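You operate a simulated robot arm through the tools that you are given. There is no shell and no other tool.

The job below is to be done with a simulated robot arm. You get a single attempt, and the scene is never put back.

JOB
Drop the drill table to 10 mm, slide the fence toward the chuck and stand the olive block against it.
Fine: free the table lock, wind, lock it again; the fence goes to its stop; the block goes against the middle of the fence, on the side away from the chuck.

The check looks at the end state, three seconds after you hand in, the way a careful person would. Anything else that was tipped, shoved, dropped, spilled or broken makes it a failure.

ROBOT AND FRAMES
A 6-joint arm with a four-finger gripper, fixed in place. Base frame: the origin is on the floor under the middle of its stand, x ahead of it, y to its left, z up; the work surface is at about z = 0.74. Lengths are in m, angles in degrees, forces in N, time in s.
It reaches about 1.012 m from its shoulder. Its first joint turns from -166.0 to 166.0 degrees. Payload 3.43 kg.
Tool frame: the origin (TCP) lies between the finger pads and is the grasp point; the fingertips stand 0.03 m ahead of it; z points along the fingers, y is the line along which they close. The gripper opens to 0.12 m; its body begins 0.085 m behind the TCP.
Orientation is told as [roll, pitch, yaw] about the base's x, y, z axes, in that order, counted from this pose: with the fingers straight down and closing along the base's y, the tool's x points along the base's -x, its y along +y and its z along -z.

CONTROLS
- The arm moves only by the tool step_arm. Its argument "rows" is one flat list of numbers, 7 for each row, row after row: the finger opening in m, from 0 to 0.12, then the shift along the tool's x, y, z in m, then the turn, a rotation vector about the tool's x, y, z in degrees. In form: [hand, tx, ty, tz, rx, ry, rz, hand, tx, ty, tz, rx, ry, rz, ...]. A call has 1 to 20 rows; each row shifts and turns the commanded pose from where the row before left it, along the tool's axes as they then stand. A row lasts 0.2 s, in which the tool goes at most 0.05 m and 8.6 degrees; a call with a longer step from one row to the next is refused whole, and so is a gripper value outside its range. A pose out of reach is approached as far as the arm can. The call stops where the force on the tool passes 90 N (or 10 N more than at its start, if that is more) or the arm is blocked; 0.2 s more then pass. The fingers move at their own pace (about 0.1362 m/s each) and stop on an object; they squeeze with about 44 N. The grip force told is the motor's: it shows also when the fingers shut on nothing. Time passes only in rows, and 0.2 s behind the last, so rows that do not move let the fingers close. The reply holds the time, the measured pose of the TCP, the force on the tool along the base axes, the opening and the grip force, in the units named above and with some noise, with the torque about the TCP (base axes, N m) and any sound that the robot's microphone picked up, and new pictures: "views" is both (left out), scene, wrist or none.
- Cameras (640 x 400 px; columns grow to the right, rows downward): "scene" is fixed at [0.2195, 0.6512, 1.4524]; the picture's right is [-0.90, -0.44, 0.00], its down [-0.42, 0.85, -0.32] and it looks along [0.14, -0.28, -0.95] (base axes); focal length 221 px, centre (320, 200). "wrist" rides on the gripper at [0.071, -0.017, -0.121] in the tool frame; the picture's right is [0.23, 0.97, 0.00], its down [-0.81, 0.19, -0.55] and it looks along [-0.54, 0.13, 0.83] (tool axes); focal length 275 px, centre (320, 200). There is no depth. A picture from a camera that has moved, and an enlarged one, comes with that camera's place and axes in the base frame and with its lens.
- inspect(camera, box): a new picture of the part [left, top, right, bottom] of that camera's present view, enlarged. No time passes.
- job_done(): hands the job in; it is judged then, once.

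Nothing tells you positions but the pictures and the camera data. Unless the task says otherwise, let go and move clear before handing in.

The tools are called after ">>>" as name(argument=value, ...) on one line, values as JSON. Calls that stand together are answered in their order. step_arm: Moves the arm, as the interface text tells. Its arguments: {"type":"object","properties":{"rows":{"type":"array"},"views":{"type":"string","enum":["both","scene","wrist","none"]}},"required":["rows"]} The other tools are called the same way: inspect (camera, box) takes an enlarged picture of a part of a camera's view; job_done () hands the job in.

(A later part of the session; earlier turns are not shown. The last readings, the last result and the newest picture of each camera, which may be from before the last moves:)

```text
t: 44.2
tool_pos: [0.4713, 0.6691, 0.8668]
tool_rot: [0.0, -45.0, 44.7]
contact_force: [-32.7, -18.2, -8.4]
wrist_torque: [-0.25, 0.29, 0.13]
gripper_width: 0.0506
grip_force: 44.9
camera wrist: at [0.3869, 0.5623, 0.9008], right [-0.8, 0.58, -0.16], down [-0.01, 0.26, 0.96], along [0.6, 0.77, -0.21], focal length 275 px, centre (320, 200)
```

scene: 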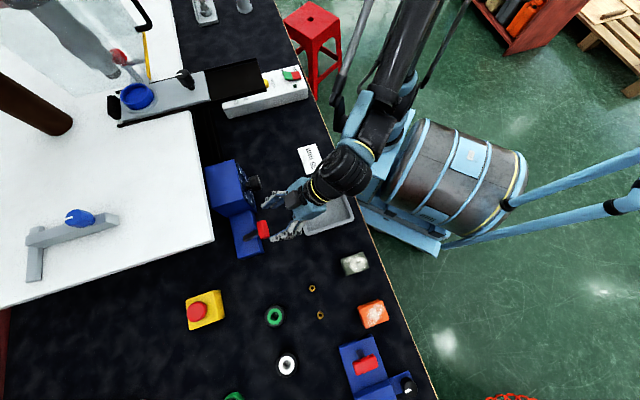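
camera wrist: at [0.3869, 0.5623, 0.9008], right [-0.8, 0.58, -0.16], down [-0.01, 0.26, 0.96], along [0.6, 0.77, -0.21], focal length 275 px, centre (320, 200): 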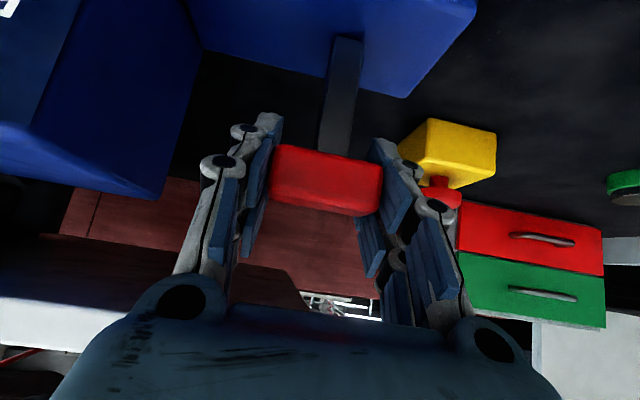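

Resistance is up to about 36 N and the bar is slipping slightly in the pads, so the lever is against its stop. I'll release, back away and compare with the first picture of the lever.

>>> step_arm(rows=[0.08, 0, 0, 0, 0, 0, 0, 0.08, 0, 0, 0, 0, 0, 0, 0.08, 0, 0, -0.03, 0, 0, 0, 0.08, 0, 0, -0.04, 0, 0, 0, 0.08, 0, 0, -0.04, 0, 0, 0, 0.08, 0, 0, -0.04, 0, 0, 0], views="both")

>>> inspect(camera="scene", box=[225, 215, 260, 245])

>>> inspect(camera="scene", box=[195, 225, 225, 255])

>>> inspect(camera="wrist", box=[40, 0, 360, 200])

```text
t: 45.6
tool_pos: [0.3966, 0.5968, 0.9735]
tool_rot: [0.0, -44.9, 44.8]
contact_force: [0.3, 0.6, 0.5]
wrist_torque: [-0.02, 0.01, -0.04]
gripper_width: 0.08
grip_force: 0.0
camera wrist: at [0.3113, 0.4896, 1.0082], right [-0.8, 0.58, -0.16], down [-0.01, 0.26, 0.96], along [0.6, 0.77, -0.21], focal length 275 px, centre (320, 200)
```

scene: 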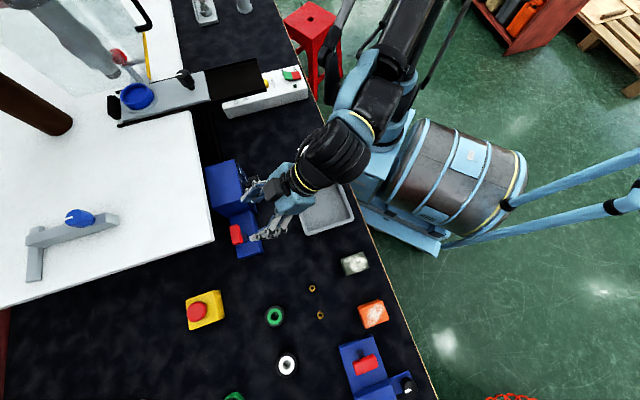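
wrist: 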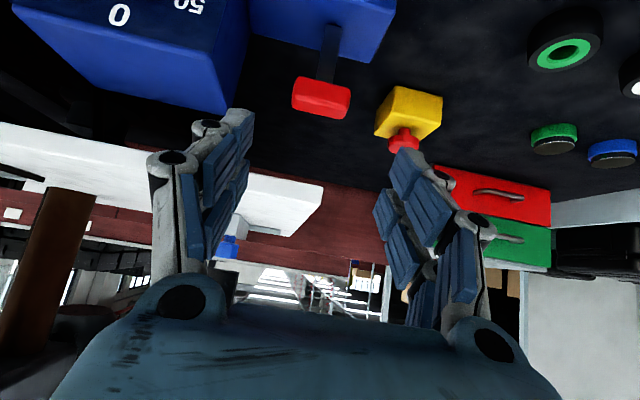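

```text
13.33 times, centred on (242, 230) of scene
camera zoom: at [0.2195, 0.6512, 1.4524], right [-0.9, -0.44, 0.0], down [-0.42, 0.85, -0.32], along [0.14, -0.28, -0.95], focal length 2941 px, centre (1353, -200)
```

zoom: 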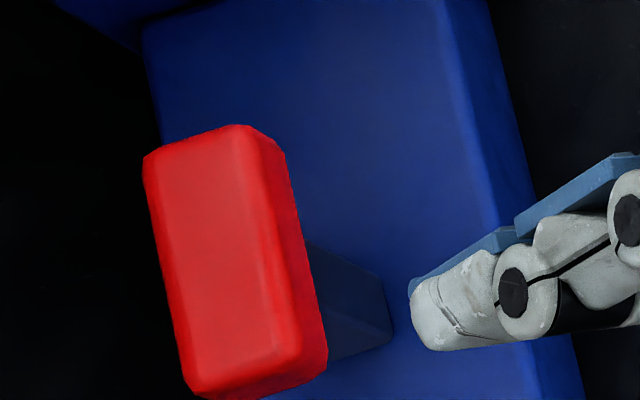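

```text
13.33 times, centred on (210, 240) of scene
camera zoom: at [0.2195, 0.6512, 1.4524], right [-0.9, -0.44, 0.0], down [-0.42, 0.85, -0.32], along [0.14, -0.28, -0.95], focal length 2941 px, centre (1787, -333)
```

zoom: 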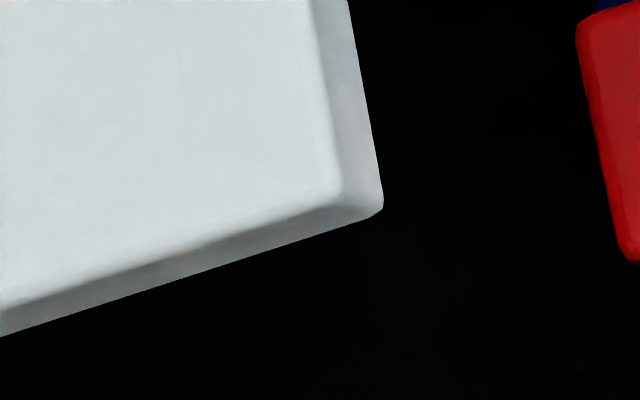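

```text
2.00 times, centred on (200, 100) of wrist
camera zoom: at [0.3113, 0.4896, 1.0082], right [-0.8, 0.58, -0.16], down [-0.01, 0.26, 0.96], along [0.6, 0.77, -0.21], focal length 551 px, centre (560, 400)
```

zoom: 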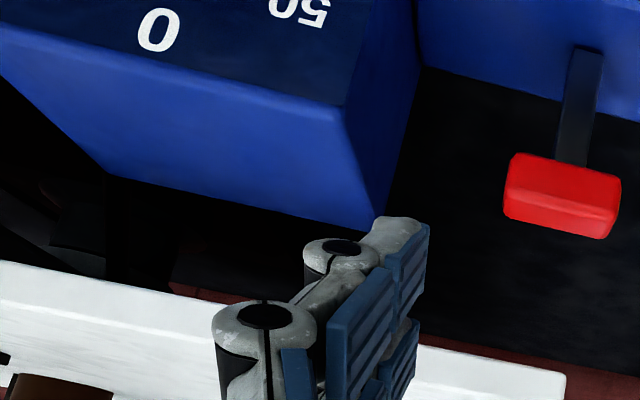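

The lever is back exactly as in the first picture (vertical, locked), and the table has stayed at its new height. Now the fence: I'll raise the hand, swing over the table at a safe height and take a close look at it.

>>> step_arm(rows=[0.08, 0, 0, 0, 0, 8.33, 0, 0.08, 0, 0, 0, 0, 8.33, 0, 0.08, 0, 0, 0, 0, 8.33, 0, 0.08, -0.0142, 0, -0.0391, 0, 0, 0, 0.08, -0.0142, 0, -0.0391, 0, 0, 0, 0.08, -0.0142, 0, -0.0391, 0, 0, 0, 0.08, -0.0142, 0, -0.0391, 0, 0, 0, 0.08, -0.0353, -0.015, 0.0128, 0, 0, 0, 0.08, -0.0353, -0.015, 0.0128, 0, 0, 0, 0.08, -0.0353, -0.015, 0.0128, 0, 0, 0, 0.08, -0.0353, -0.015, 0.0128, 0, 0, 0], views="both")

```text
t: 48.0
tool_pos: [0.5443, 0.6629, 1.1396]
tool_rot: [0.0, -20.0, 44.8]
contact_force: [-1.1, 0.1, 1.1]
wrist_torque: [-0.05, -0.04, 0.02]
gripper_width: 0.0801
grip_force: 0.0
camera wrist: at [0.4793, 0.5736, 1.2287], right [-0.84, 0.54, -0.08], down [0.27, 0.54, 0.8], along [0.47, 0.65, -0.6], focal length 275 px, centre (320, 200)
```

scene: 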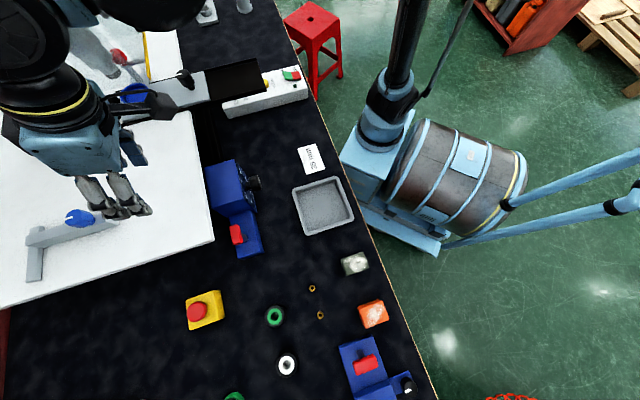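
wrist: 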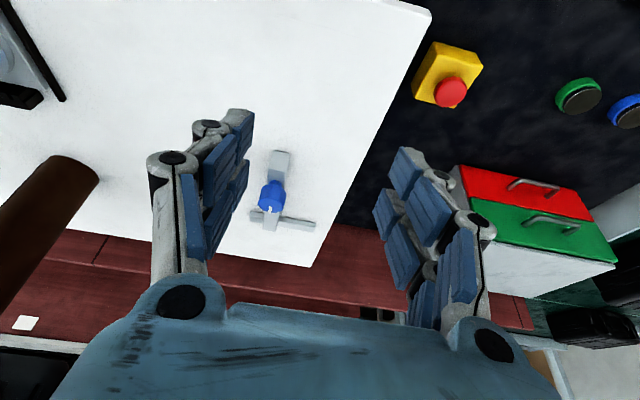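

The fence is in view, straight ahead. I'll zoom in on it.

>>> inspect(camera="wrist", box=[230, 130, 340, 270])

>>> inspect(camera="wrist", box=[0, 0, 240, 280])

>>> inspect(camera="scene", box=[10, 195, 130, 295])

```text
2.86 times, centred on (285, 200) of wrist
camera zoom: at [0.4793, 0.5736, 1.2287], right [-0.84, 0.54, -0.08], down [0.27, 0.54, 0.8], along [0.47, 0.65, -0.6], focal length 786 px, centre (420, 200)
```

zoom: 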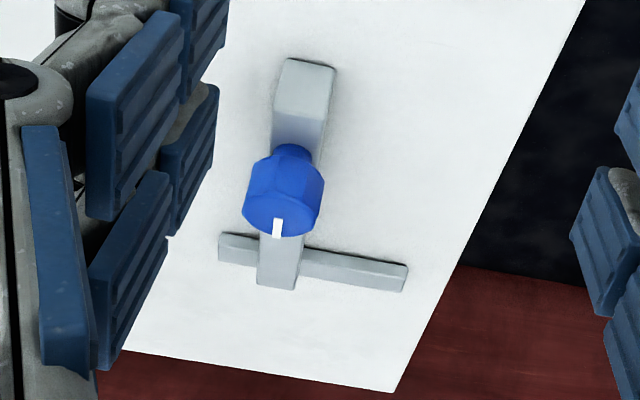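

```text
1.43 times, centred on (120, 140) of wrist
camera zoom: at [0.4793, 0.5736, 1.2287], right [-0.84, 0.54, -0.08], down [0.27, 0.54, 0.8], along [0.47, 0.65, -0.6], focal length 393 px, centre (606, 286)
```

zoom: 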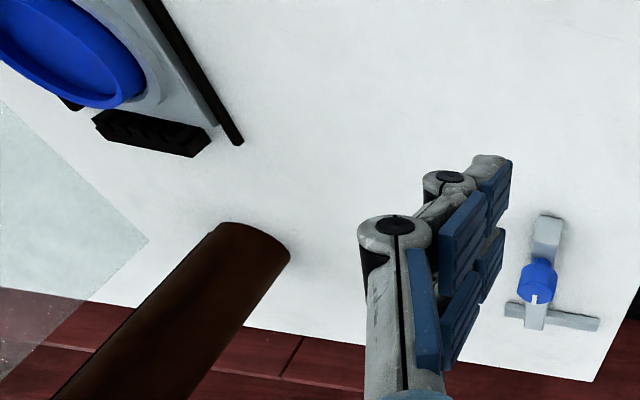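

```text
4.00 times, centred on (70, 245) of scene
camera zoom: at [0.2195, 0.6512, 1.4524], right [-0.9, -0.44, 0.0], down [-0.42, 0.85, -0.32], along [0.14, -0.28, -0.95], focal length 882 px, centre (1320, 20)
```

zoom: 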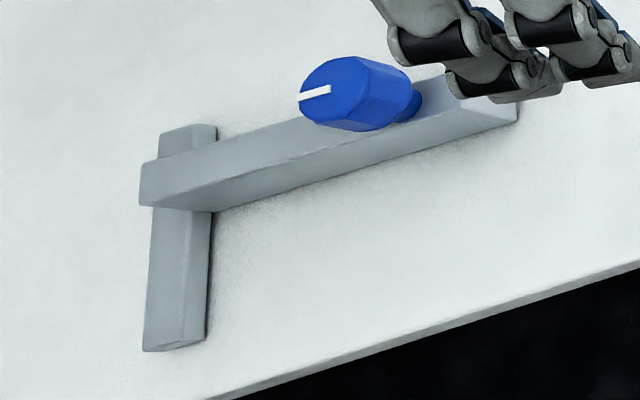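

>>> inspect(camera="wrist", box=[255, 140, 325, 200])

>>> inspect(camera="wrist", box=[245, 195, 325, 245])

>>> inspect(camera="scene", box=[20, 205, 80, 290])

>>> inspect(camera="scene", box=[60, 200, 120, 250])

>>> inspect(camera="wrist", box=[390, 0, 450, 50])

```text
6.67 times, centred on (290, 170) of wrist
camera zoom: at [0.4793, 0.5736, 1.2287], right [-0.84, 0.54, -0.08], down [0.27, 0.54, 0.8], along [0.47, 0.65, -0.6], focal length 1835 px, centre (520, 400)
```

zoom: 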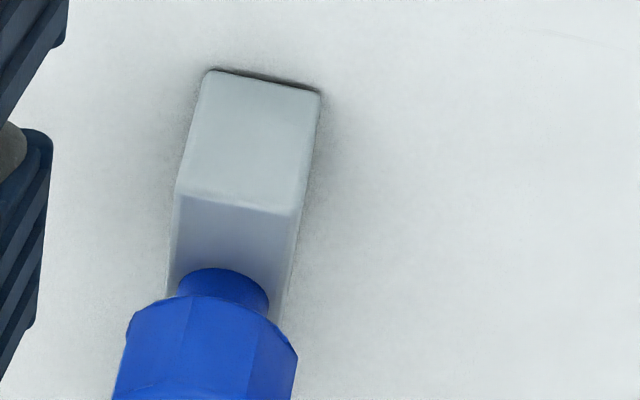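

```text
8.00 times, centred on (285, 220) of wrist
camera zoom: at [0.4793, 0.5736, 1.2287], right [-0.84, 0.54, -0.08], down [0.27, 0.54, 0.8], along [0.47, 0.65, -0.6], focal length 2202 px, centre (600, 40)
```

zoom: 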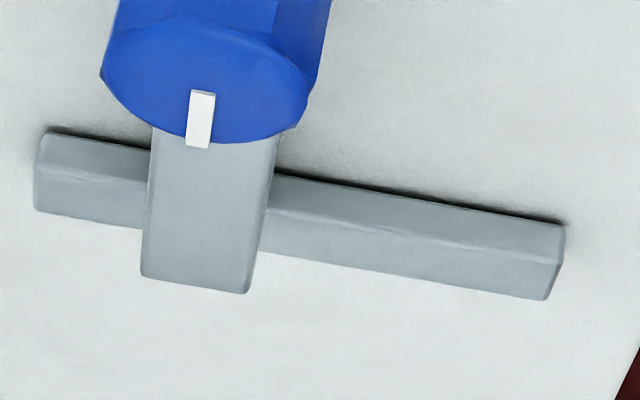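

```text
4.71 times, centred on (50, 248) of scene
camera zoom: at [0.2195, 0.6512, 1.4524], right [-0.9, -0.44, 0.0], down [-0.42, 0.85, -0.32], along [0.14, -0.28, -0.95], focal length 1038 px, centre (1591, -24)
```

zoom: 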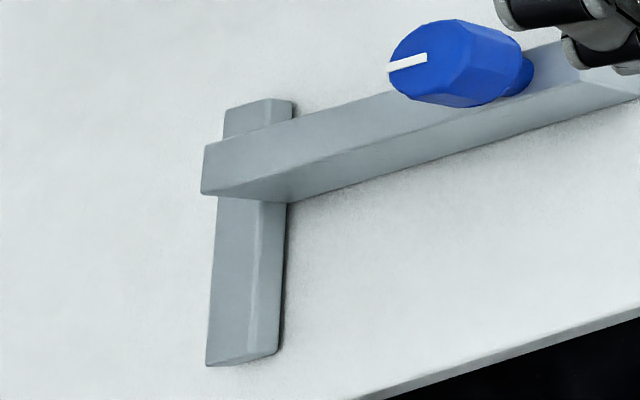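

```text
8.00 times, centred on (90, 225) of scene
camera zoom: at [0.2195, 0.6512, 1.4524], right [-0.9, -0.44, 0.0], down [-0.42, 0.85, -0.32], along [0.14, -0.28, -0.95], focal length 1765 px, centre (2160, 0)
```

zoom: 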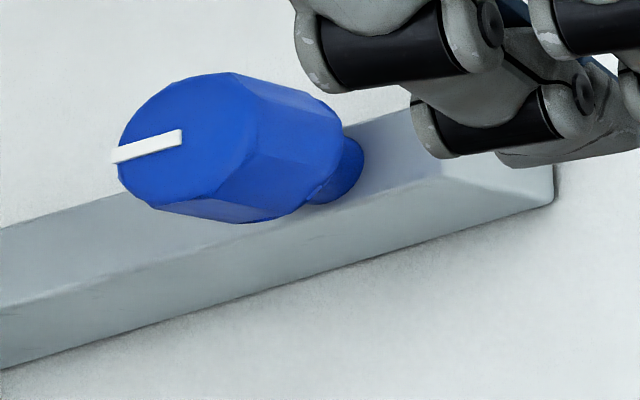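

```text
8.00 times, centred on (420, 25) of wrist
camera zoom: at [0.4793, 0.5736, 1.2287], right [-0.84, 0.54, -0.08], down [0.27, 0.54, 0.8], along [0.47, 0.65, -0.6], focal length 2202 px, centre (-480, 1600)
```

zoom: 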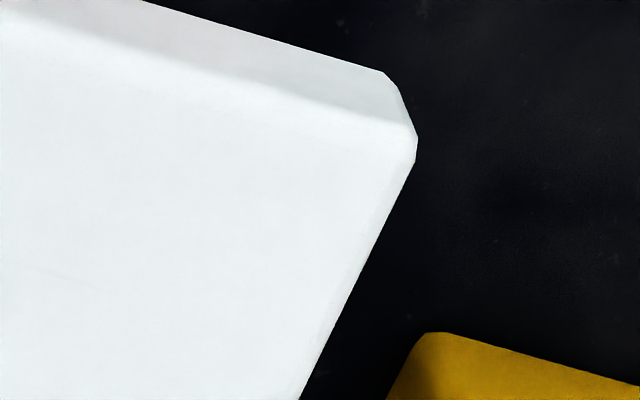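

The table top is now at z ≈ 0.957. The fence bar runs away from me over q ≈ 1.015–1.174 (q measured along the bench normal), is 34 mm high and about 23 mm wide, and its outer face is at p ≈ 0.062. I'll point the tool straight down with the fingers closed and go to the outer side of the bar, so I can push it toward the chuck.

>>> step_arm(rows=[0.04, 0, 0, 0, 0, 6.67, 0, 0.0, 0, 0, 0, 0, 6.67, 0, 0.0, 0, 0, 0, 0, 6.67, 0, 0.0, -0.0394, 0.0047, 0.0067, 0, 0, 0, 0.0, -0.0394, 0.0047, 0.0067, 0, 0, 0, 0.0, -0.0394, 0.0047, 0.0067, 0, 0, 0, 0.0, -0.0394, 0.0047, 0.0067, 0, 0, 0, 0.0, -0.0394, 0.0047, 0.0067, 0, 0, 0, 0.0, -0.0394, 0.0047, 0.0067, 0, 0, 0], views="both")

```text
t: 50.0
tool_pos: [0.6529, 0.7898, 1.084]
tool_rot: [-0.1, 0.0, 44.9]
contact_force: [-0.8, 0.0, 0.2]
wrist_torque: [-0.03, 0.0, -0.01]
gripper_width: 0.0002
grip_force: 32.9
out of reach, approached as far as the arm can: row 7, 8, 9
camera wrist: at [0.6139, 0.7273, 1.2047], right [-0.85, 0.53, 0.0], down [0.44, 0.71, 0.55], along [0.29, 0.47, -0.83], focal length 275 px, centre (320, 200)
```

scene: 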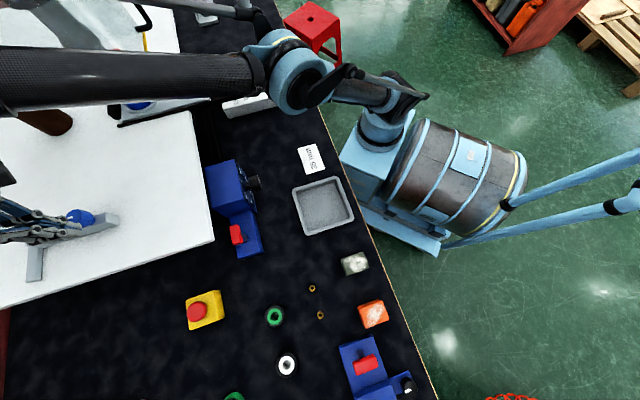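
wrist: 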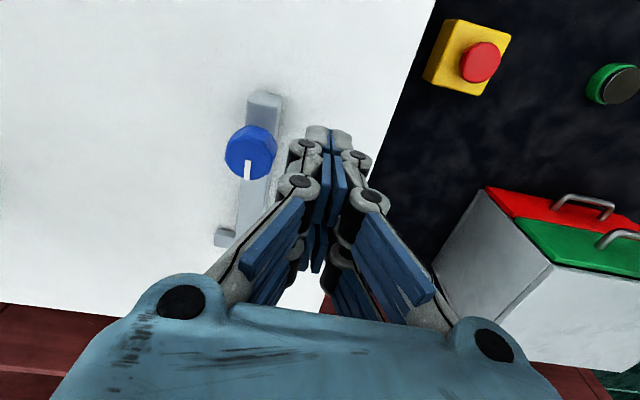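

With the tool straight down I hit the reach limit at q ≈ 1.02, so I need a forward tilt to work here. I'll tilt 30° and take the fence by its blue knob (at about (0.698, 0.770), top at z 1.033), which is clearly its handle. First I go to a standoff.

>>> step_arm(rows=[0.0, 0, 0, 0, 0, -7.5, 0, 0.0, 0, 0, 0, 0, -7.5, 0, 0.0, 0, 0, 0, 0, -7.5, 0, 0.0, 0, 0, 0, 0, -7.5, 0, 0.03, 0.0095, -0.0229, -0.0162, 0, 0, 0, 0.08, 0.0095, -0.0229, -0.0162, 0, 0, 0, 0.08, 0, 0, 0, 0, 0, 0], views="both")

```text
t: 51.6
tool_pos: [0.661, 0.7344, 1.1013]
tool_rot: [0.0, -29.9, 44.8]
contact_force: [0.7, -0.3, -0.6]
wrist_torque: [0.01, 0.0, 0.01]
gripper_width: 0.08
grip_force: 0.0
camera wrist: at [0.586, 0.6357, 1.1693], right [-0.83, 0.55, -0.11], down [0.17, 0.44, 0.88], along [0.54, 0.71, -0.45], focal length 275 px, centre (320, 200)
```

scene: 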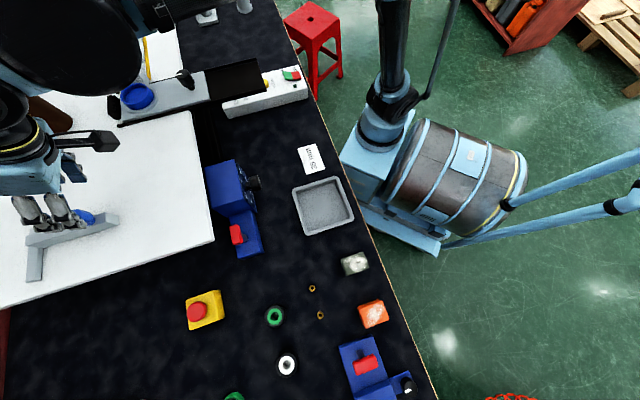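
wrist: 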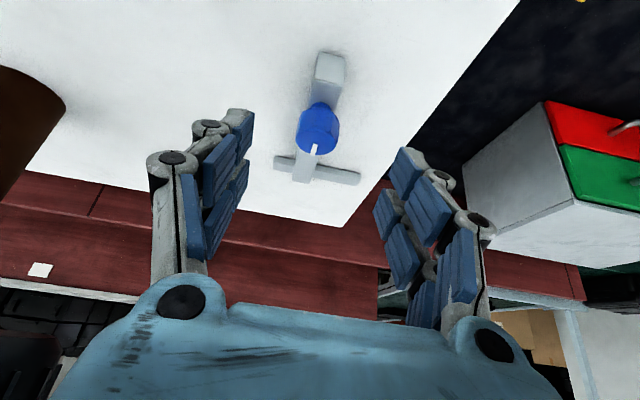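

The blue knob lies straight ahead on the approach line. I'll advance 100 mm to bring it between the pads.

>>> step_arm(rows=[0.08, 0, 0, 0.025, 0, 0, 0, 0.08, 0, 0, 0.025, 0, 0, 0, 0.08, 0, 0, 0.025, 0, 0, 0, 0.08, 0, 0, 0.023, 0, 0, 0], views="both")

```text
t: 52.6
tool_pos: [0.6961, 0.7664, 1.0171]
tool_rot: [0.0, -30.0, 44.8]
contact_force: [-0.3, -0.3, 1.2]
wrist_torque: [0.02, -0.03, -0.01]
gripper_width: 0.0798
grip_force: 0.0
camera wrist: at [0.6209, 0.6689, 1.0852], right [-0.83, 0.55, -0.12], down [0.17, 0.44, 0.88], along [0.54, 0.71, -0.45], focal length 275 px, centre (320, 200)
```

scene: 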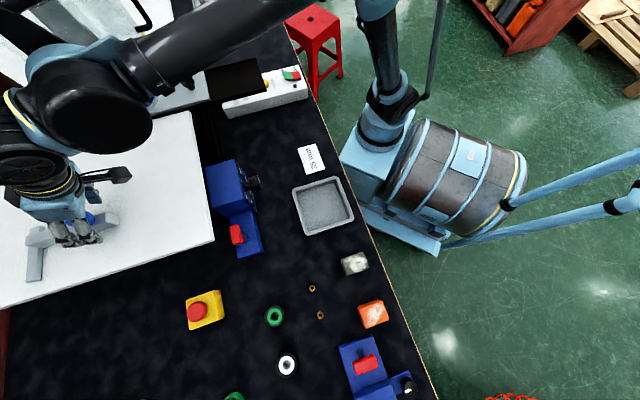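
wrist: 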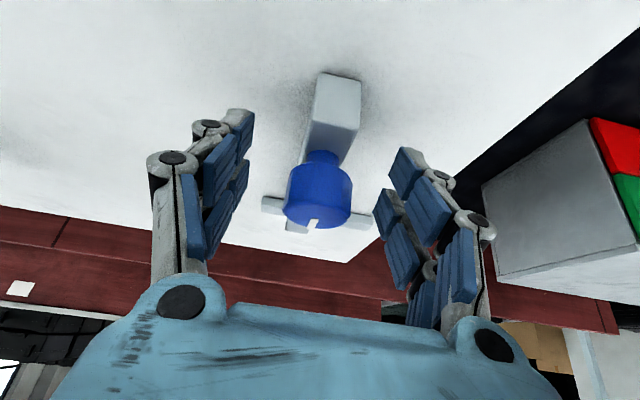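

The knob is centred between the pads. I'll close on it.

>>> step_arm(rows=[0.05, 0, 0, 0, 0, 0, 0, 0.02, 0, 0, 0, 0, 0, 0, 0.02, 0, 0, 0, 0, 0, 0], views="wrist")

```text
t: 53.4
tool_pos: [0.6958, 0.7676, 1.0156]
tool_rot: [-0.1, -30.0, 44.8]
contact_force: [0.8, 0.9, -1.3]
wrist_torque: [-0.08, 0.39, -0.16]
gripper_width: 0.0322
grip_force: 44.6
camera wrist: at [0.6209, 0.6691, 1.085], right [-0.83, 0.55, -0.11], down [0.17, 0.44, 0.88], along [0.54, 0.71, -0.45], focal length 275 px, centre (320, 200)
```

wrist: 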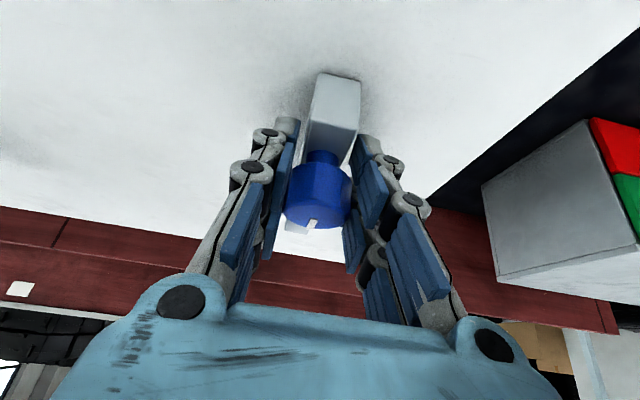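

The knob is held at 32 mm. I'll slide gently toward the chuck (along −p) and watch the force.

>>> step_arm(rows=[0.02, 0, -0.005, 0, 0, 0, 0, 0.02, 0, -0.005, 0, 0, 0, 0], views="none")

>>> step_arm(rows=[0.02, 0, -0.005, 0, 0, 0, 0, 0.02, 0, -0.005, 0, 0, 0, 0], views="wrist")

```text
t: 54.0
tool_pos: [0.7033, 0.7608, 1.0167]
tool_rot: [0.0, -30.1, 44.8]
contact_force: [-1.6, -0.1, -4.6]
wrist_torque: [-0.29, 0.13, 0.02]
gripper_width: 0.0322
grip_force: 45.2
```

```text
t: 54.6
tool_pos: [0.7115, 0.7521, 1.0168]
tool_rot: [0.2, -30.1, 44.9]
contact_force: [12.7, 12.4, 12.4]
wrist_torque: [-0.31, 0.26, 0.14]
gripper_width: 0.0323
grip_force: 44.9
camera wrist: at [0.6361, 0.6539, 1.0847], right [-0.83, 0.55, -0.12], down [0.17, 0.43, 0.89], along [0.54, 0.71, -0.45], focal length 275 px, centre (320, 200)
```

wrist: 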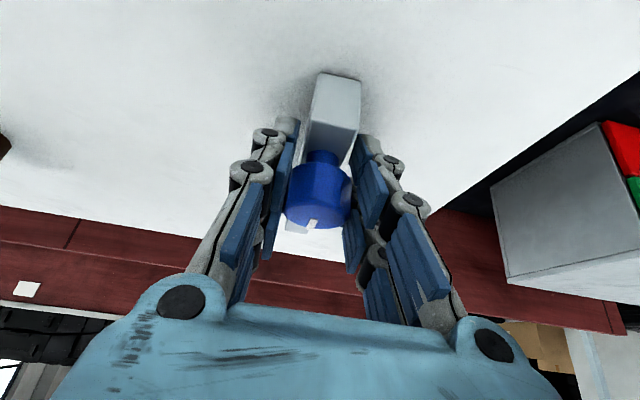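

The fence is following the hand with almost no resistance along its travel. I'll continue step by step until it meets the stop.

>>> step_arm(rows=[0.02, 0, -0.005, 0, 0, 0, 0, 0.02, 0, -0.005, 0, 0, 0, 0], views="none")

>>> step_arm(rows=[0.02, 0, -0.005, 0, 0, 0, 0, 0.02, 0, -0.005, 0, 0, 0, 0], views="wrist")

>>> inspect(camera="scene", box=[0, 180, 140, 300])

```text
t: 55.2
tool_pos: [0.7178, 0.7463, 1.0157]
tool_rot: [0.0, -30.0, 44.7]
contact_force: [10.4, 10.3, 17.1]
wrist_torque: [-0.52, 0.52, -0.08]
gripper_width: 0.0324
grip_force: 44.8
```

```text
t: 55.8
tool_pos: [0.7261, 0.7378, 1.0171]
tool_rot: [-0.1, -30.0, 44.7]
contact_force: [11.1, 13.1, 10.9]
wrist_torque: [-0.32, 0.24, 0.0]
gripper_width: 0.0323
grip_force: 45.2
camera wrist: at [0.6503, 0.64, 1.0848], right [-0.83, 0.55, -0.12], down [0.17, 0.44, 0.88], along [0.54, 0.71, -0.45], focal length 275 px, centre (320, 200)
```

wrist: 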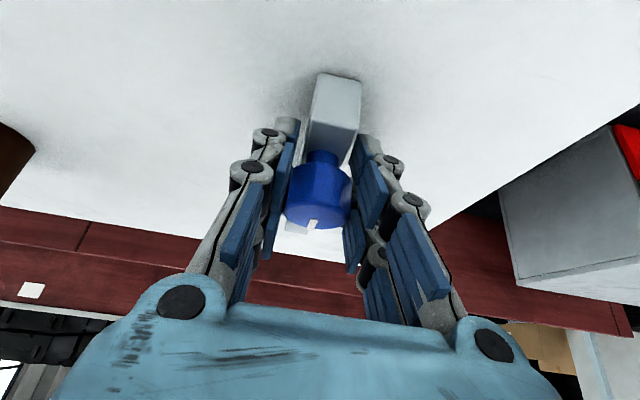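

```text
3.33 times, centred on (70, 240) of scene
camera zoom: at [0.2195, 0.6512, 1.4524], right [-0.9, -0.44, 0.0], down [-0.42, 0.85, -0.32], along [0.14, -0.28, -0.95], focal length 735 px, centre (1153, 67)
```

zoom: 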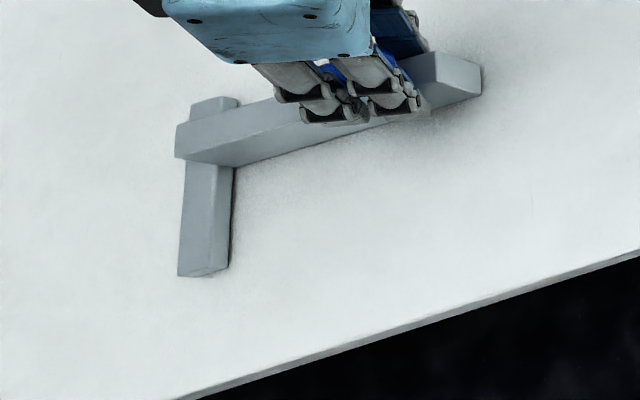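

The whole T slides as one piece, 40 mm so far. I'll continue.

>>> step_arm(rows=[0.02, 0, -0.005, 0, 0, 0, 0, 0.02, 0, -0.005, 0, 0, 0, 0], views="none")

>>> step_arm(rows=[0.02, 0, -0.005, 0, 0, 0, 0, 0.02, 0, -0.005, 0, 0, 0, 0], views="none")

>>> step_arm(rows=[0.02, 0, -0.005, 0, 0, 0, 0, 0.02, 0, -0.005, 0, 0, 0, 0], views="wrist")

```text
t: 56.4
tool_pos: [0.7342, 0.7302, 1.0176]
tool_rot: [0.0, -30.1, 44.8]
contact_force: [11.3, 12.8, 20.3]
wrist_torque: [-0.63, 0.54, 0.0]
gripper_width: 0.0323
grip_force: 45.6
```

```text
t: 57.0
tool_pos: [0.7394, 0.7242, 1.0165]
tool_rot: [0.0, -29.9, 44.8]
contact_force: [15.4, 17.6, 18.0]
wrist_torque: [-0.4, 0.42, -0.03]
gripper_width: 0.0323
grip_force: 45.1
```

```text
t: 57.6
tool_pos: [0.7471, 0.7166, 1.0167]
tool_rot: [-0.1, -30.0, 44.8]
contact_force: [20.0, 20.0, 22.6]
wrist_torque: [-0.5, 0.47, 0.03]
gripper_width: 0.0328
grip_force: 44.7
camera wrist: at [0.6717, 0.6187, 1.0844], right [-0.83, 0.55, -0.11], down [0.17, 0.44, 0.88], along [0.54, 0.71, -0.45], focal length 275 px, centre (320, 200)
```

wrist: 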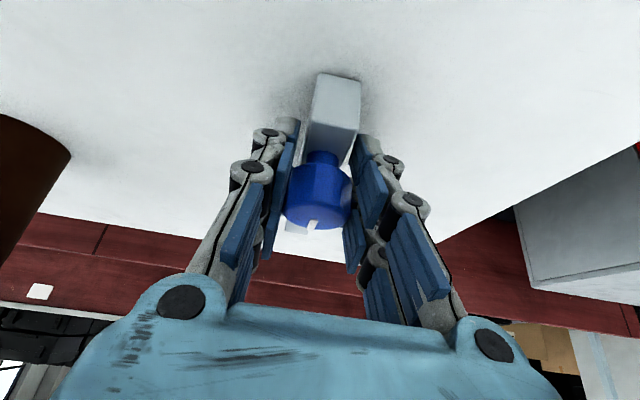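

About 70 mm so far, and a side load of about 28 N has built up off the travel direction, so my line is slightly skewed. I'll relieve that and continue.

>>> step_arm(rows=[0.02, -0.0025, 0, -0.0003, 0, 0, 0, 0.02, -0.0002, -0.005, 0, 0, 0, 0, 0.02, -0.0002, -0.005, 0, 0, 0, 0], views="none")

>>> step_arm(rows=[0.02, -0.0002, -0.005, 0, 0, 0, 0, 0.02, -0.0002, -0.005, 0, 0, 0, 0], views="none")

>>> inspect(camera="scene", box=[0, 140, 160, 300])

```text
t: 58.4
tool_pos: [0.7548, 0.7103, 1.0167]
tool_rot: [0.0, -29.8, 44.7]
contact_force: [-11.4, -9.7, -25.1]
wrist_torque: [-0.12, 0.12, 0.02]
gripper_width: 0.0324
grip_force: 44.8
```

```text
t: 59.0
tool_pos: [0.7634, 0.7038, 1.0163]
tool_rot: [-0.1, -30.1, 44.7]
contact_force: [-12.4, -10.6, -34.3]
wrist_torque: [-0.35, 0.29, -0.08]
gripper_width: 0.0321
grip_force: 44.7
```

```text
2.50 times, centred on (80, 220) of scene
camera zoom: at [0.2195, 0.6512, 1.4524], right [-0.9, -0.44, 0.0], down [-0.42, 0.85, -0.32], along [0.14, -0.28, -0.95], focal length 552 px, centre (920, 150)
```

zoom: 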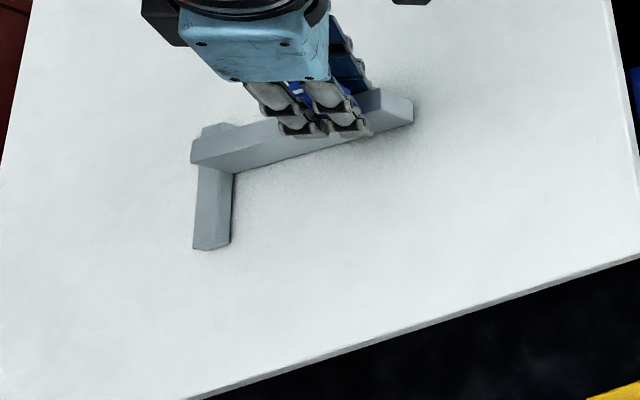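

>>> step_arm(rows=[0.02, 0.0015, 0, 0.001, 0, 0, 0, 0.02, 0, -0.005, 0, 0, 0, 0, 0.02, 0, -0.005, 0, 0, 0, 0], views="none")

>>> step_arm(rows=[0.02, 0, -0.005, 0, 0, 0, 0, 0.02, 0, -0.005, 0, 0, 0, 0], views="both")

```text
t: 59.8
tool_pos: [0.77, 0.6955, 1.0172]
tool_rot: [-0.1, -30.2, 44.8]
contact_force: [11.0, 12.5, 12.2]
wrist_torque: [-0.19, 0.25, 0.01]
gripper_width: 0.032
grip_force: 44.9
```

```text
t: 60.4
tool_pos: [0.7755, 0.6888, 1.016]
tool_rot: [0.0, -30.1, 44.8]
contact_force: [18.4, 19.8, 32.1]
wrist_torque: [0.04, -0.02, 0.01]
gripper_width: 0.032
grip_force: 45.2
camera wrist: at [0.7012, 0.5918, 1.0848], right [-0.83, 0.55, -0.12], down [0.17, 0.43, 0.89], along [0.54, 0.71, -0.45], focal length 275 px, centre (320, 200)
```

scene: 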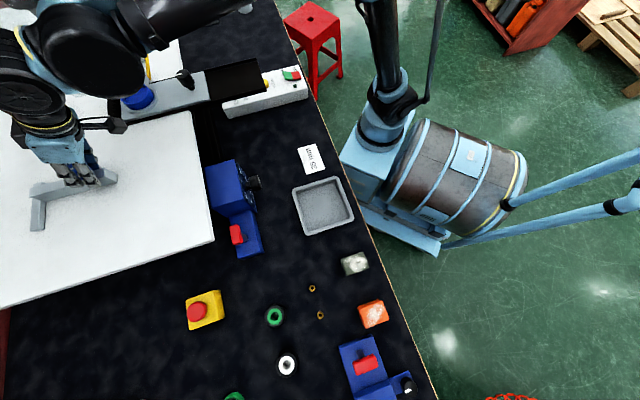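
wrist: 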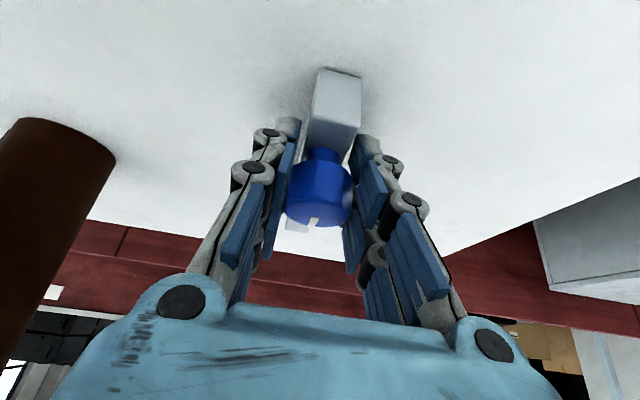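

About 112 mm of travel so far with no stop yet. I'll relieve the cross load and carry on in small steps.

>>> step_arm(rows=[0.02, -0.0015, 0, -0.0005, 0, 0, 0, 0.02, -0.0002, -0.005, 0, 0, 0, 0, 0.02, -0.0002, -0.005, 0, 0, 0, 0], views="none")

>>> step_arm(rows=[0.02, -0.0002, -0.005, 0, 0, 0, 0, 0.02, -0.0002, -0.005, 0, 0, 0, 0], views="none")

>>> step_arm(rows=[0.02, -0.0002, -0.005, 0, 0, 0, 0], views="both")

```text
t: 61.2
tool_pos: [0.7831, 0.6834, 1.0173]
tool_rot: [0.1, -29.8, 44.8]
contact_force: [-19.5, -6.9, -20.5]
wrist_torque: [0.01, -0.17, 0.01]
gripper_width: 0.0323
grip_force: 45.0
```

```text
t: 61.8
tool_pos: [0.784, 0.6832, 1.0173]
tool_rot: [0.2, -29.8, 45.2]
contact_force: [-73.5, 28.3, -40.1]
wrist_torque: [-0.53, 0.05, 0.59]
gripper_width: 0.032
grip_force: 45.0
```

```text
t: 62.2
tool_pos: [0.7787, 0.679, 1.0245]
tool_rot: [0.1, -30.4, 45.0]
contact_force: [-2.8, 49.7, -25.7]
wrist_torque: [0.13, -0.05, 0.12]
gripper_width: 0.0326
grip_force: 44.7
stopped in row 1: the force on the tool passed its limit at 102 N (the readings are from after the stop); the commanded pose is now the measured one
camera wrist: at [0.7039, 0.5803, 1.0921], right [-0.83, 0.55, -0.11], down [0.16, 0.43, 0.89], along [0.53, 0.72, -0.45], focal length 275 px, centre (320, 200)
```

scene: 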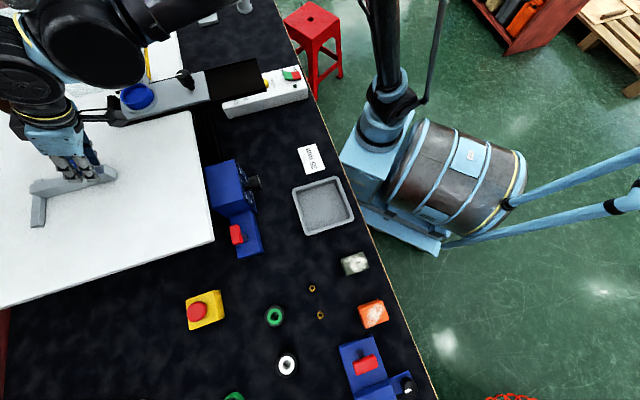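
wrist: 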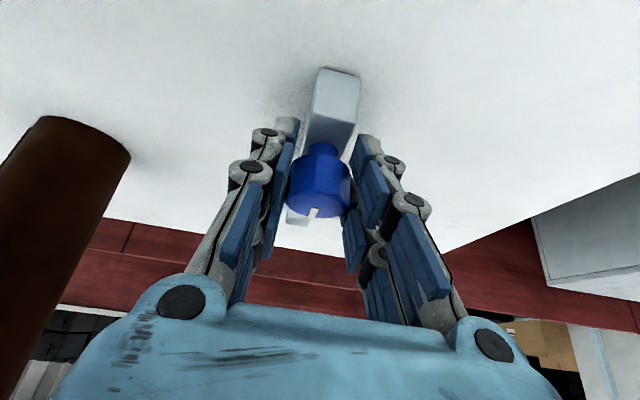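

A firm stop: the force shot up to about 72 N along the travel after roughly 120 mm, so the fence is at its end. I'll open the fingers and back straight out.

>>> step_arm(rows=[0.05, 0, 0, 0, 0, 0, 0, 0.08, 0, 0, 0, 0, 0, 0, 0.08, 0, 0, -0.02, 0, 0, 0, 0.08, 0, 0, -0.04, 0, 0, 0, 0.08, 0, 0, -0.05, 0, 0, 0], views="both")

>>> inspect(camera="scene", box=[10, 140, 150, 260])

>>> inspect(camera="wrist", box=[220, 40, 420, 240])

```text
t: 63.4
tool_pos: [0.7407, 0.6378, 1.1207]
tool_rot: [0.0, -30.4, 44.9]
contact_force: [0.4, 0.4, -0.2]
wrist_torque: [-0.02, 0.06, 0.0]
gripper_width: 0.0802
grip_force: 0.0
camera wrist: at [0.6656, 0.5384, 1.188], right [-0.83, 0.55, -0.12], down [0.16, 0.43, 0.89], along [0.54, 0.72, -0.45], focal length 275 px, centre (320, 200)
```

scene: 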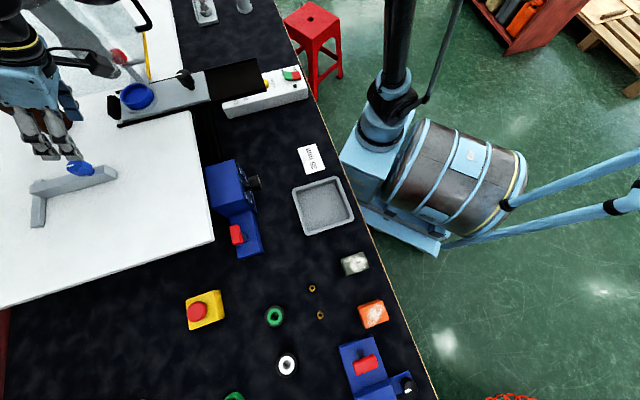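
wrist: 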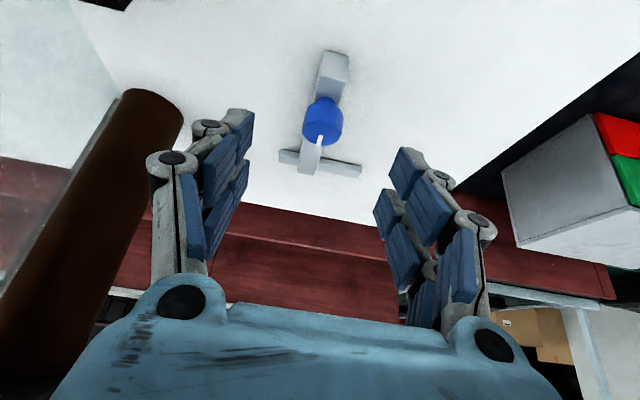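

```text
3.33 times, centred on (80, 200) of scene
camera zoom: at [0.2195, 0.6512, 1.4524], right [-0.9, -0.44, 0.0], down [-0.42, 0.85, -0.32], along [0.14, -0.28, -0.95], focal length 735 px, centre (1120, 200)
```

zoom: 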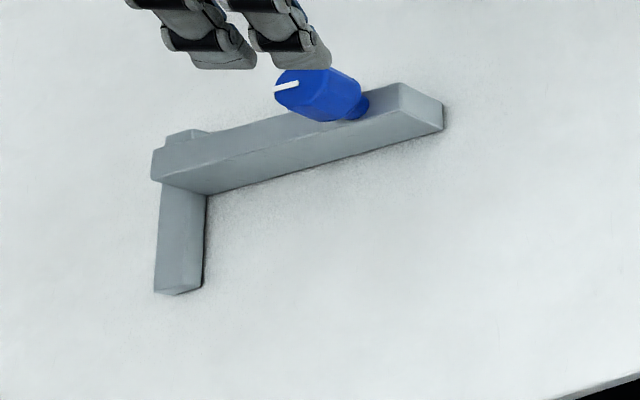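

```text
2.00 times, centred on (320, 140) of wrist
camera zoom: at [0.6656, 0.5384, 1.188], right [-0.83, 0.55, -0.12], down [0.16, 0.43, 0.89], along [0.54, 0.72, -0.45], focal length 551 px, centre (320, 320)
```

zoom: 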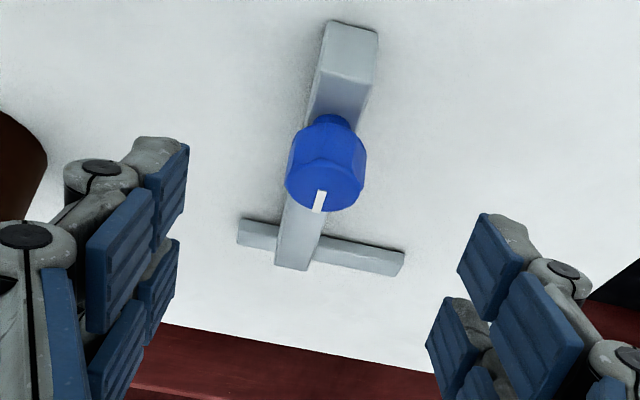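

The fence has moved 120 mm and now lies with its outer face at p ≈ −0.058 (about (0.757, 0.676) at its front corner). Now for the olive block near (0.138, 0.579): I'll lift, retract and swing over to it for a close look.

>>> step_arm(rows=[0.08, -0.0203, 0, -0.0345, 0, 0, 0, 0.08, -0.0203, 0, -0.0345, 0, 0, 0, 0.08, 0, 0, 0, 0, 6.8, 0, 0.08, 0, 0, 0, 0, 6.8, 0, 0.08, 0, 0, 0, 0, 6.8, 0, 0.08, 0.0422, 0, -0.0075, 0, 0, 0, 0.08, 0.0422, 0, -0.0075, 0, 0, 0, 0.08, 0.0422, 0, -0.0075, 0, 0, 0, 0.08, 0.0422, 0, -0.0075, 0, 0, 0, 0.08, 0.0422, 0, -0.0075, 0, 0, 0, 0.08, 0.0422, 0, -0.0075, 0, 0, 0, 0.08, 0.0422, 0, -0.0075, 0, 0, 0], views="none")

>>> step_arm(rows=[0.08, 0.023, 0.0385, -0.0041, 0, 0, 0, 0.08, 0.023, 0.0385, -0.0041, 0, 0, 0, 0.08, 0.023, 0.0385, -0.0041, 0, 0, 0, 0.08, 0.023, 0.0385, -0.0041, 0, 0, 0, 0.08, 0.023, 0.0385, -0.0041, 0, 0, 0, 0.08, 0.023, 0.0385, -0.0041, 0, 0, 0, 0.08, 0.023, 0.0385, -0.0041, 0, 0, 0, 0.08, 0.023, 0.0385, -0.0041, 0, 0, 0, 0.08, 0.023, 0.0385, -0.0041, 0, 0, 0, 0.08, 0.023, 0.0385, -0.0041, 0, 0, 0, 0.08, 0.007, 0, 0.0394, 0, 0, 0, 0.08, 0.007, 0, 0.0394, 0, 0, 0, 0.08, 0.007, 0, 0.0394, 0, 0, 0], views="both")

```text
t: 66.0
tool_pos: [0.5307, 0.4193, 1.2034]
tool_rot: [0.0, -10.0, 44.9]
contact_force: [0.8, 1.1, 0.2]
wrist_torque: [-0.04, 0.06, 0.01]
gripper_width: 0.0798
grip_force: 0.0
```

```text
t: 68.8
tool_pos: [0.0897, 0.5318, 1.0821]
tool_rot: [0.0, -10.0, 44.9]
contact_force: [0.3, -0.3, -0.2]
wrist_torque: [-0.01, -0.01, -0.04]
gripper_width: 0.0799
grip_force: 0.1
camera wrist: at [0.0363, 0.4552, 1.1882], right [-0.85, 0.53, -0.04], down [0.36, 0.63, 0.68], along [0.39, 0.57, -0.73], focal length 275 px, centre (320, 200)
```

scene: 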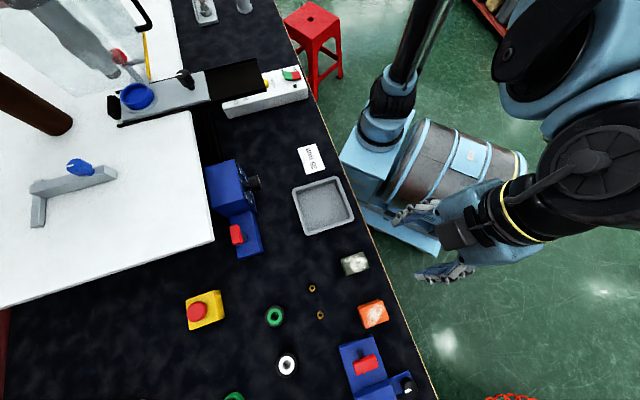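
wrist: 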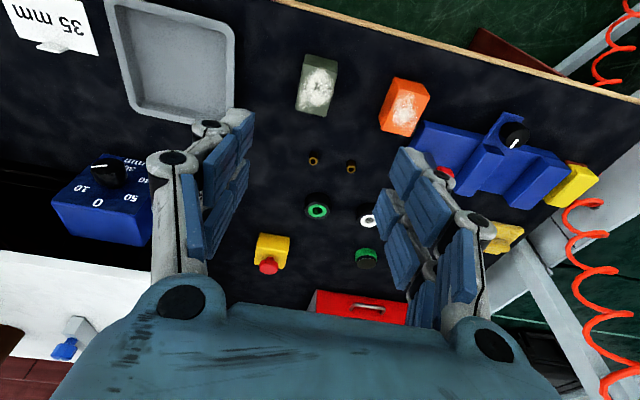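

The olive block is in view with the tray on one side and the orange block on the other. I'll zoom in to measure it.

>>> inspect(camera="wrist", box=[280, 40, 360, 120])

>>> inspect(camera="scene", box=[330, 240, 390, 290])

>>> inspect(camera="scene", box=[290, 140, 330, 180])

>>> inspect(camera="scene", box=[10, 140, 150, 260])

```text
5.00 times, centred on (320, 80) of wrist
camera zoom: at [0.0363, 0.4552, 1.1882], right [-0.85, 0.53, -0.04], down [0.36, 0.63, 0.68], along [0.39, 0.57, -0.73], focal length 1376 px, centre (320, 800)
```

zoom: 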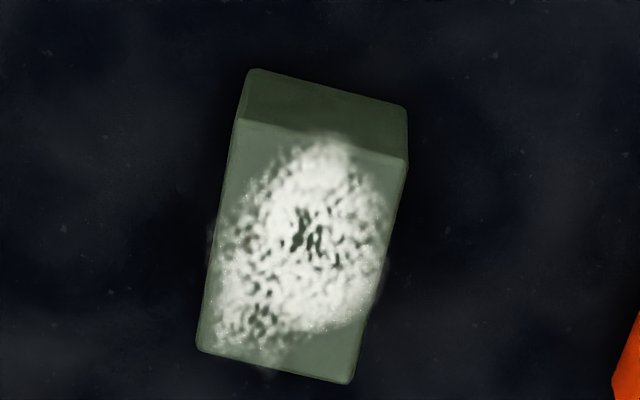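

```text
8.00 times, centred on (360, 265) of scene
camera zoom: at [0.2195, 0.6512, 1.4524], right [-0.9, -0.44, 0.0], down [-0.42, 0.85, -0.32], along [0.14, -0.28, -0.95], focal length 1765 px, centre (0, -320)
```

zoom: 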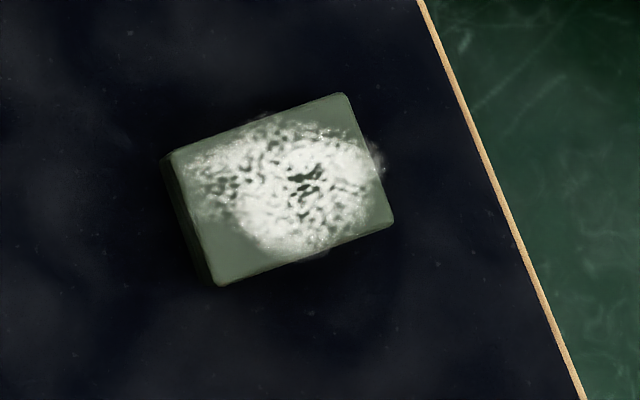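

```text
10.00 times, centred on (310, 160) of scene
camera zoom: at [0.2195, 0.6512, 1.4524], right [-0.9, -0.44, 0.0], down [-0.42, 0.85, -0.32], along [0.14, -0.28, -0.95], focal length 2206 px, centre (420, 600)
```

zoom: 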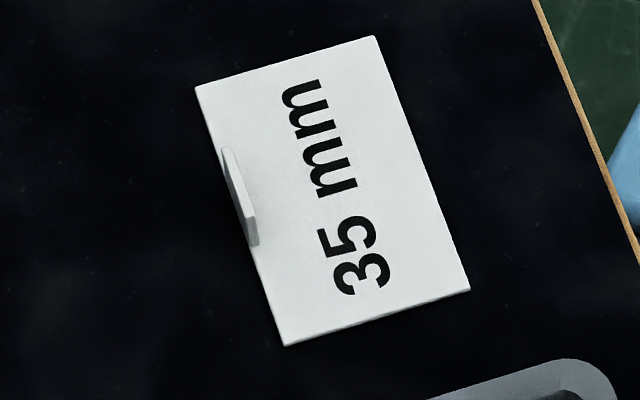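

```text
3.33 times, centred on (80, 200) of scene
camera zoom: at [0.2195, 0.6512, 1.4524], right [-0.9, -0.44, 0.0], down [-0.42, 0.85, -0.32], along [0.14, -0.28, -0.95], focal length 735 px, centre (1120, 200)
```

zoom: 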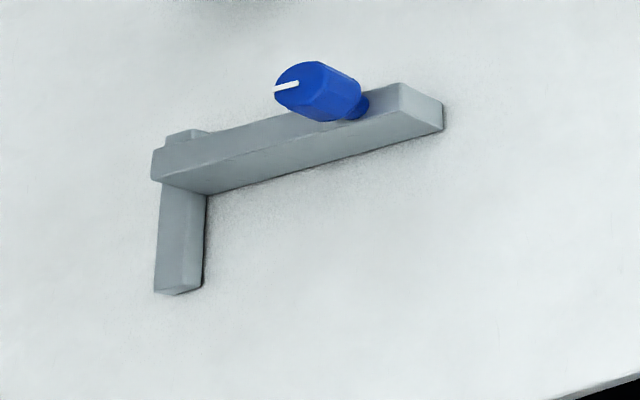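

The olive block measures about 69 × 48 × 45 mm, is square to the bench, and is centred near (0.141, 0.582), with loose white dust on top, so I'll keep it level and move gently. I'll tilt to 30° (needed later for reach) and go to a standoff above it.

>>> step_arm(rows=[0.08, 0, 0, 0, 0, -6.67, 0, 0.08, 0, 0, 0, 0, -6.67, 0, 0.08, 0, 0, 0, 0, -6.67, 0, 0.08, 0.0153, -0.0003, 0.0353, 0, 0, 0, 0.08, 0.0153, -0.0003, 0.0353, 0, 0, 0, 0.08, 0.0153, -0.0003, 0.0353, 0, 0, 0, 0.08, 0.0153, -0.0003, 0.0353, 0, 0, 0, 0.08, 0.0153, -0.0003, 0.0353, 0, 0, 0, 0.08, 0.0153, -0.0003, 0.0353, 0, 0, 0], views="both")

>>> inspect(camera="scene", box=[320, 210, 420, 290])

```text
t: 70.8
tool_pos: [0.1109, 0.5475, 0.8519]
tool_rot: [0.0, -30.0, 44.9]
contact_force: [-0.1, 0.6, 0.2]
wrist_torque: [0.01, 0.0, 0.03]
gripper_width: 0.08
grip_force: 0.0
camera wrist: at [0.0361, 0.4503, 0.9199], right [-0.83, 0.55, -0.12], down [0.17, 0.44, 0.88], along [0.53, 0.71, -0.45], focal length 275 px, centre (320, 200)
```

scene: 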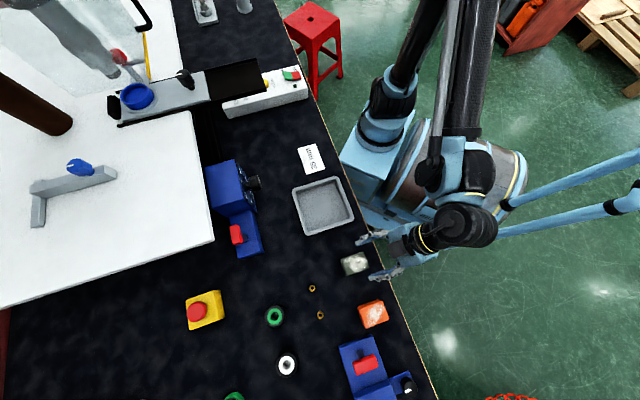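
wrist: 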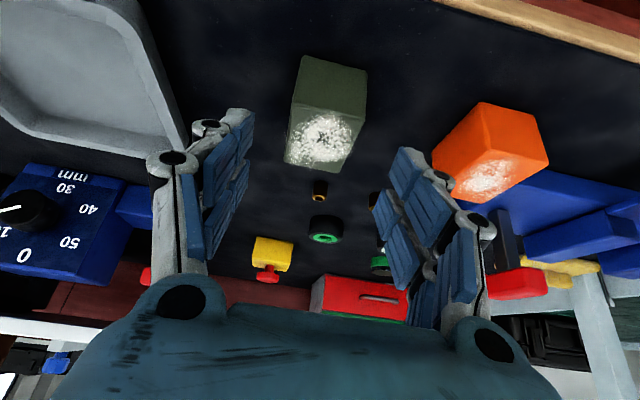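

```text
5.00 times, centred on (370, 250) of scene
camera zoom: at [0.2195, 0.6512, 1.4524], right [-0.9, -0.44, 0.0], down [-0.42, 0.85, -0.32], along [0.14, -0.28, -0.95], focal length 1103 px, centre (70, -50)
```

zoom: 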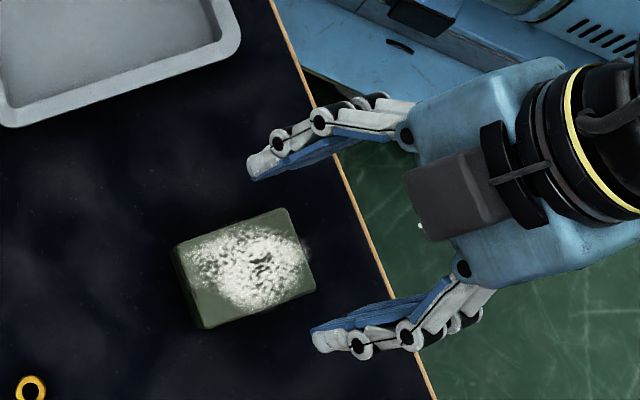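

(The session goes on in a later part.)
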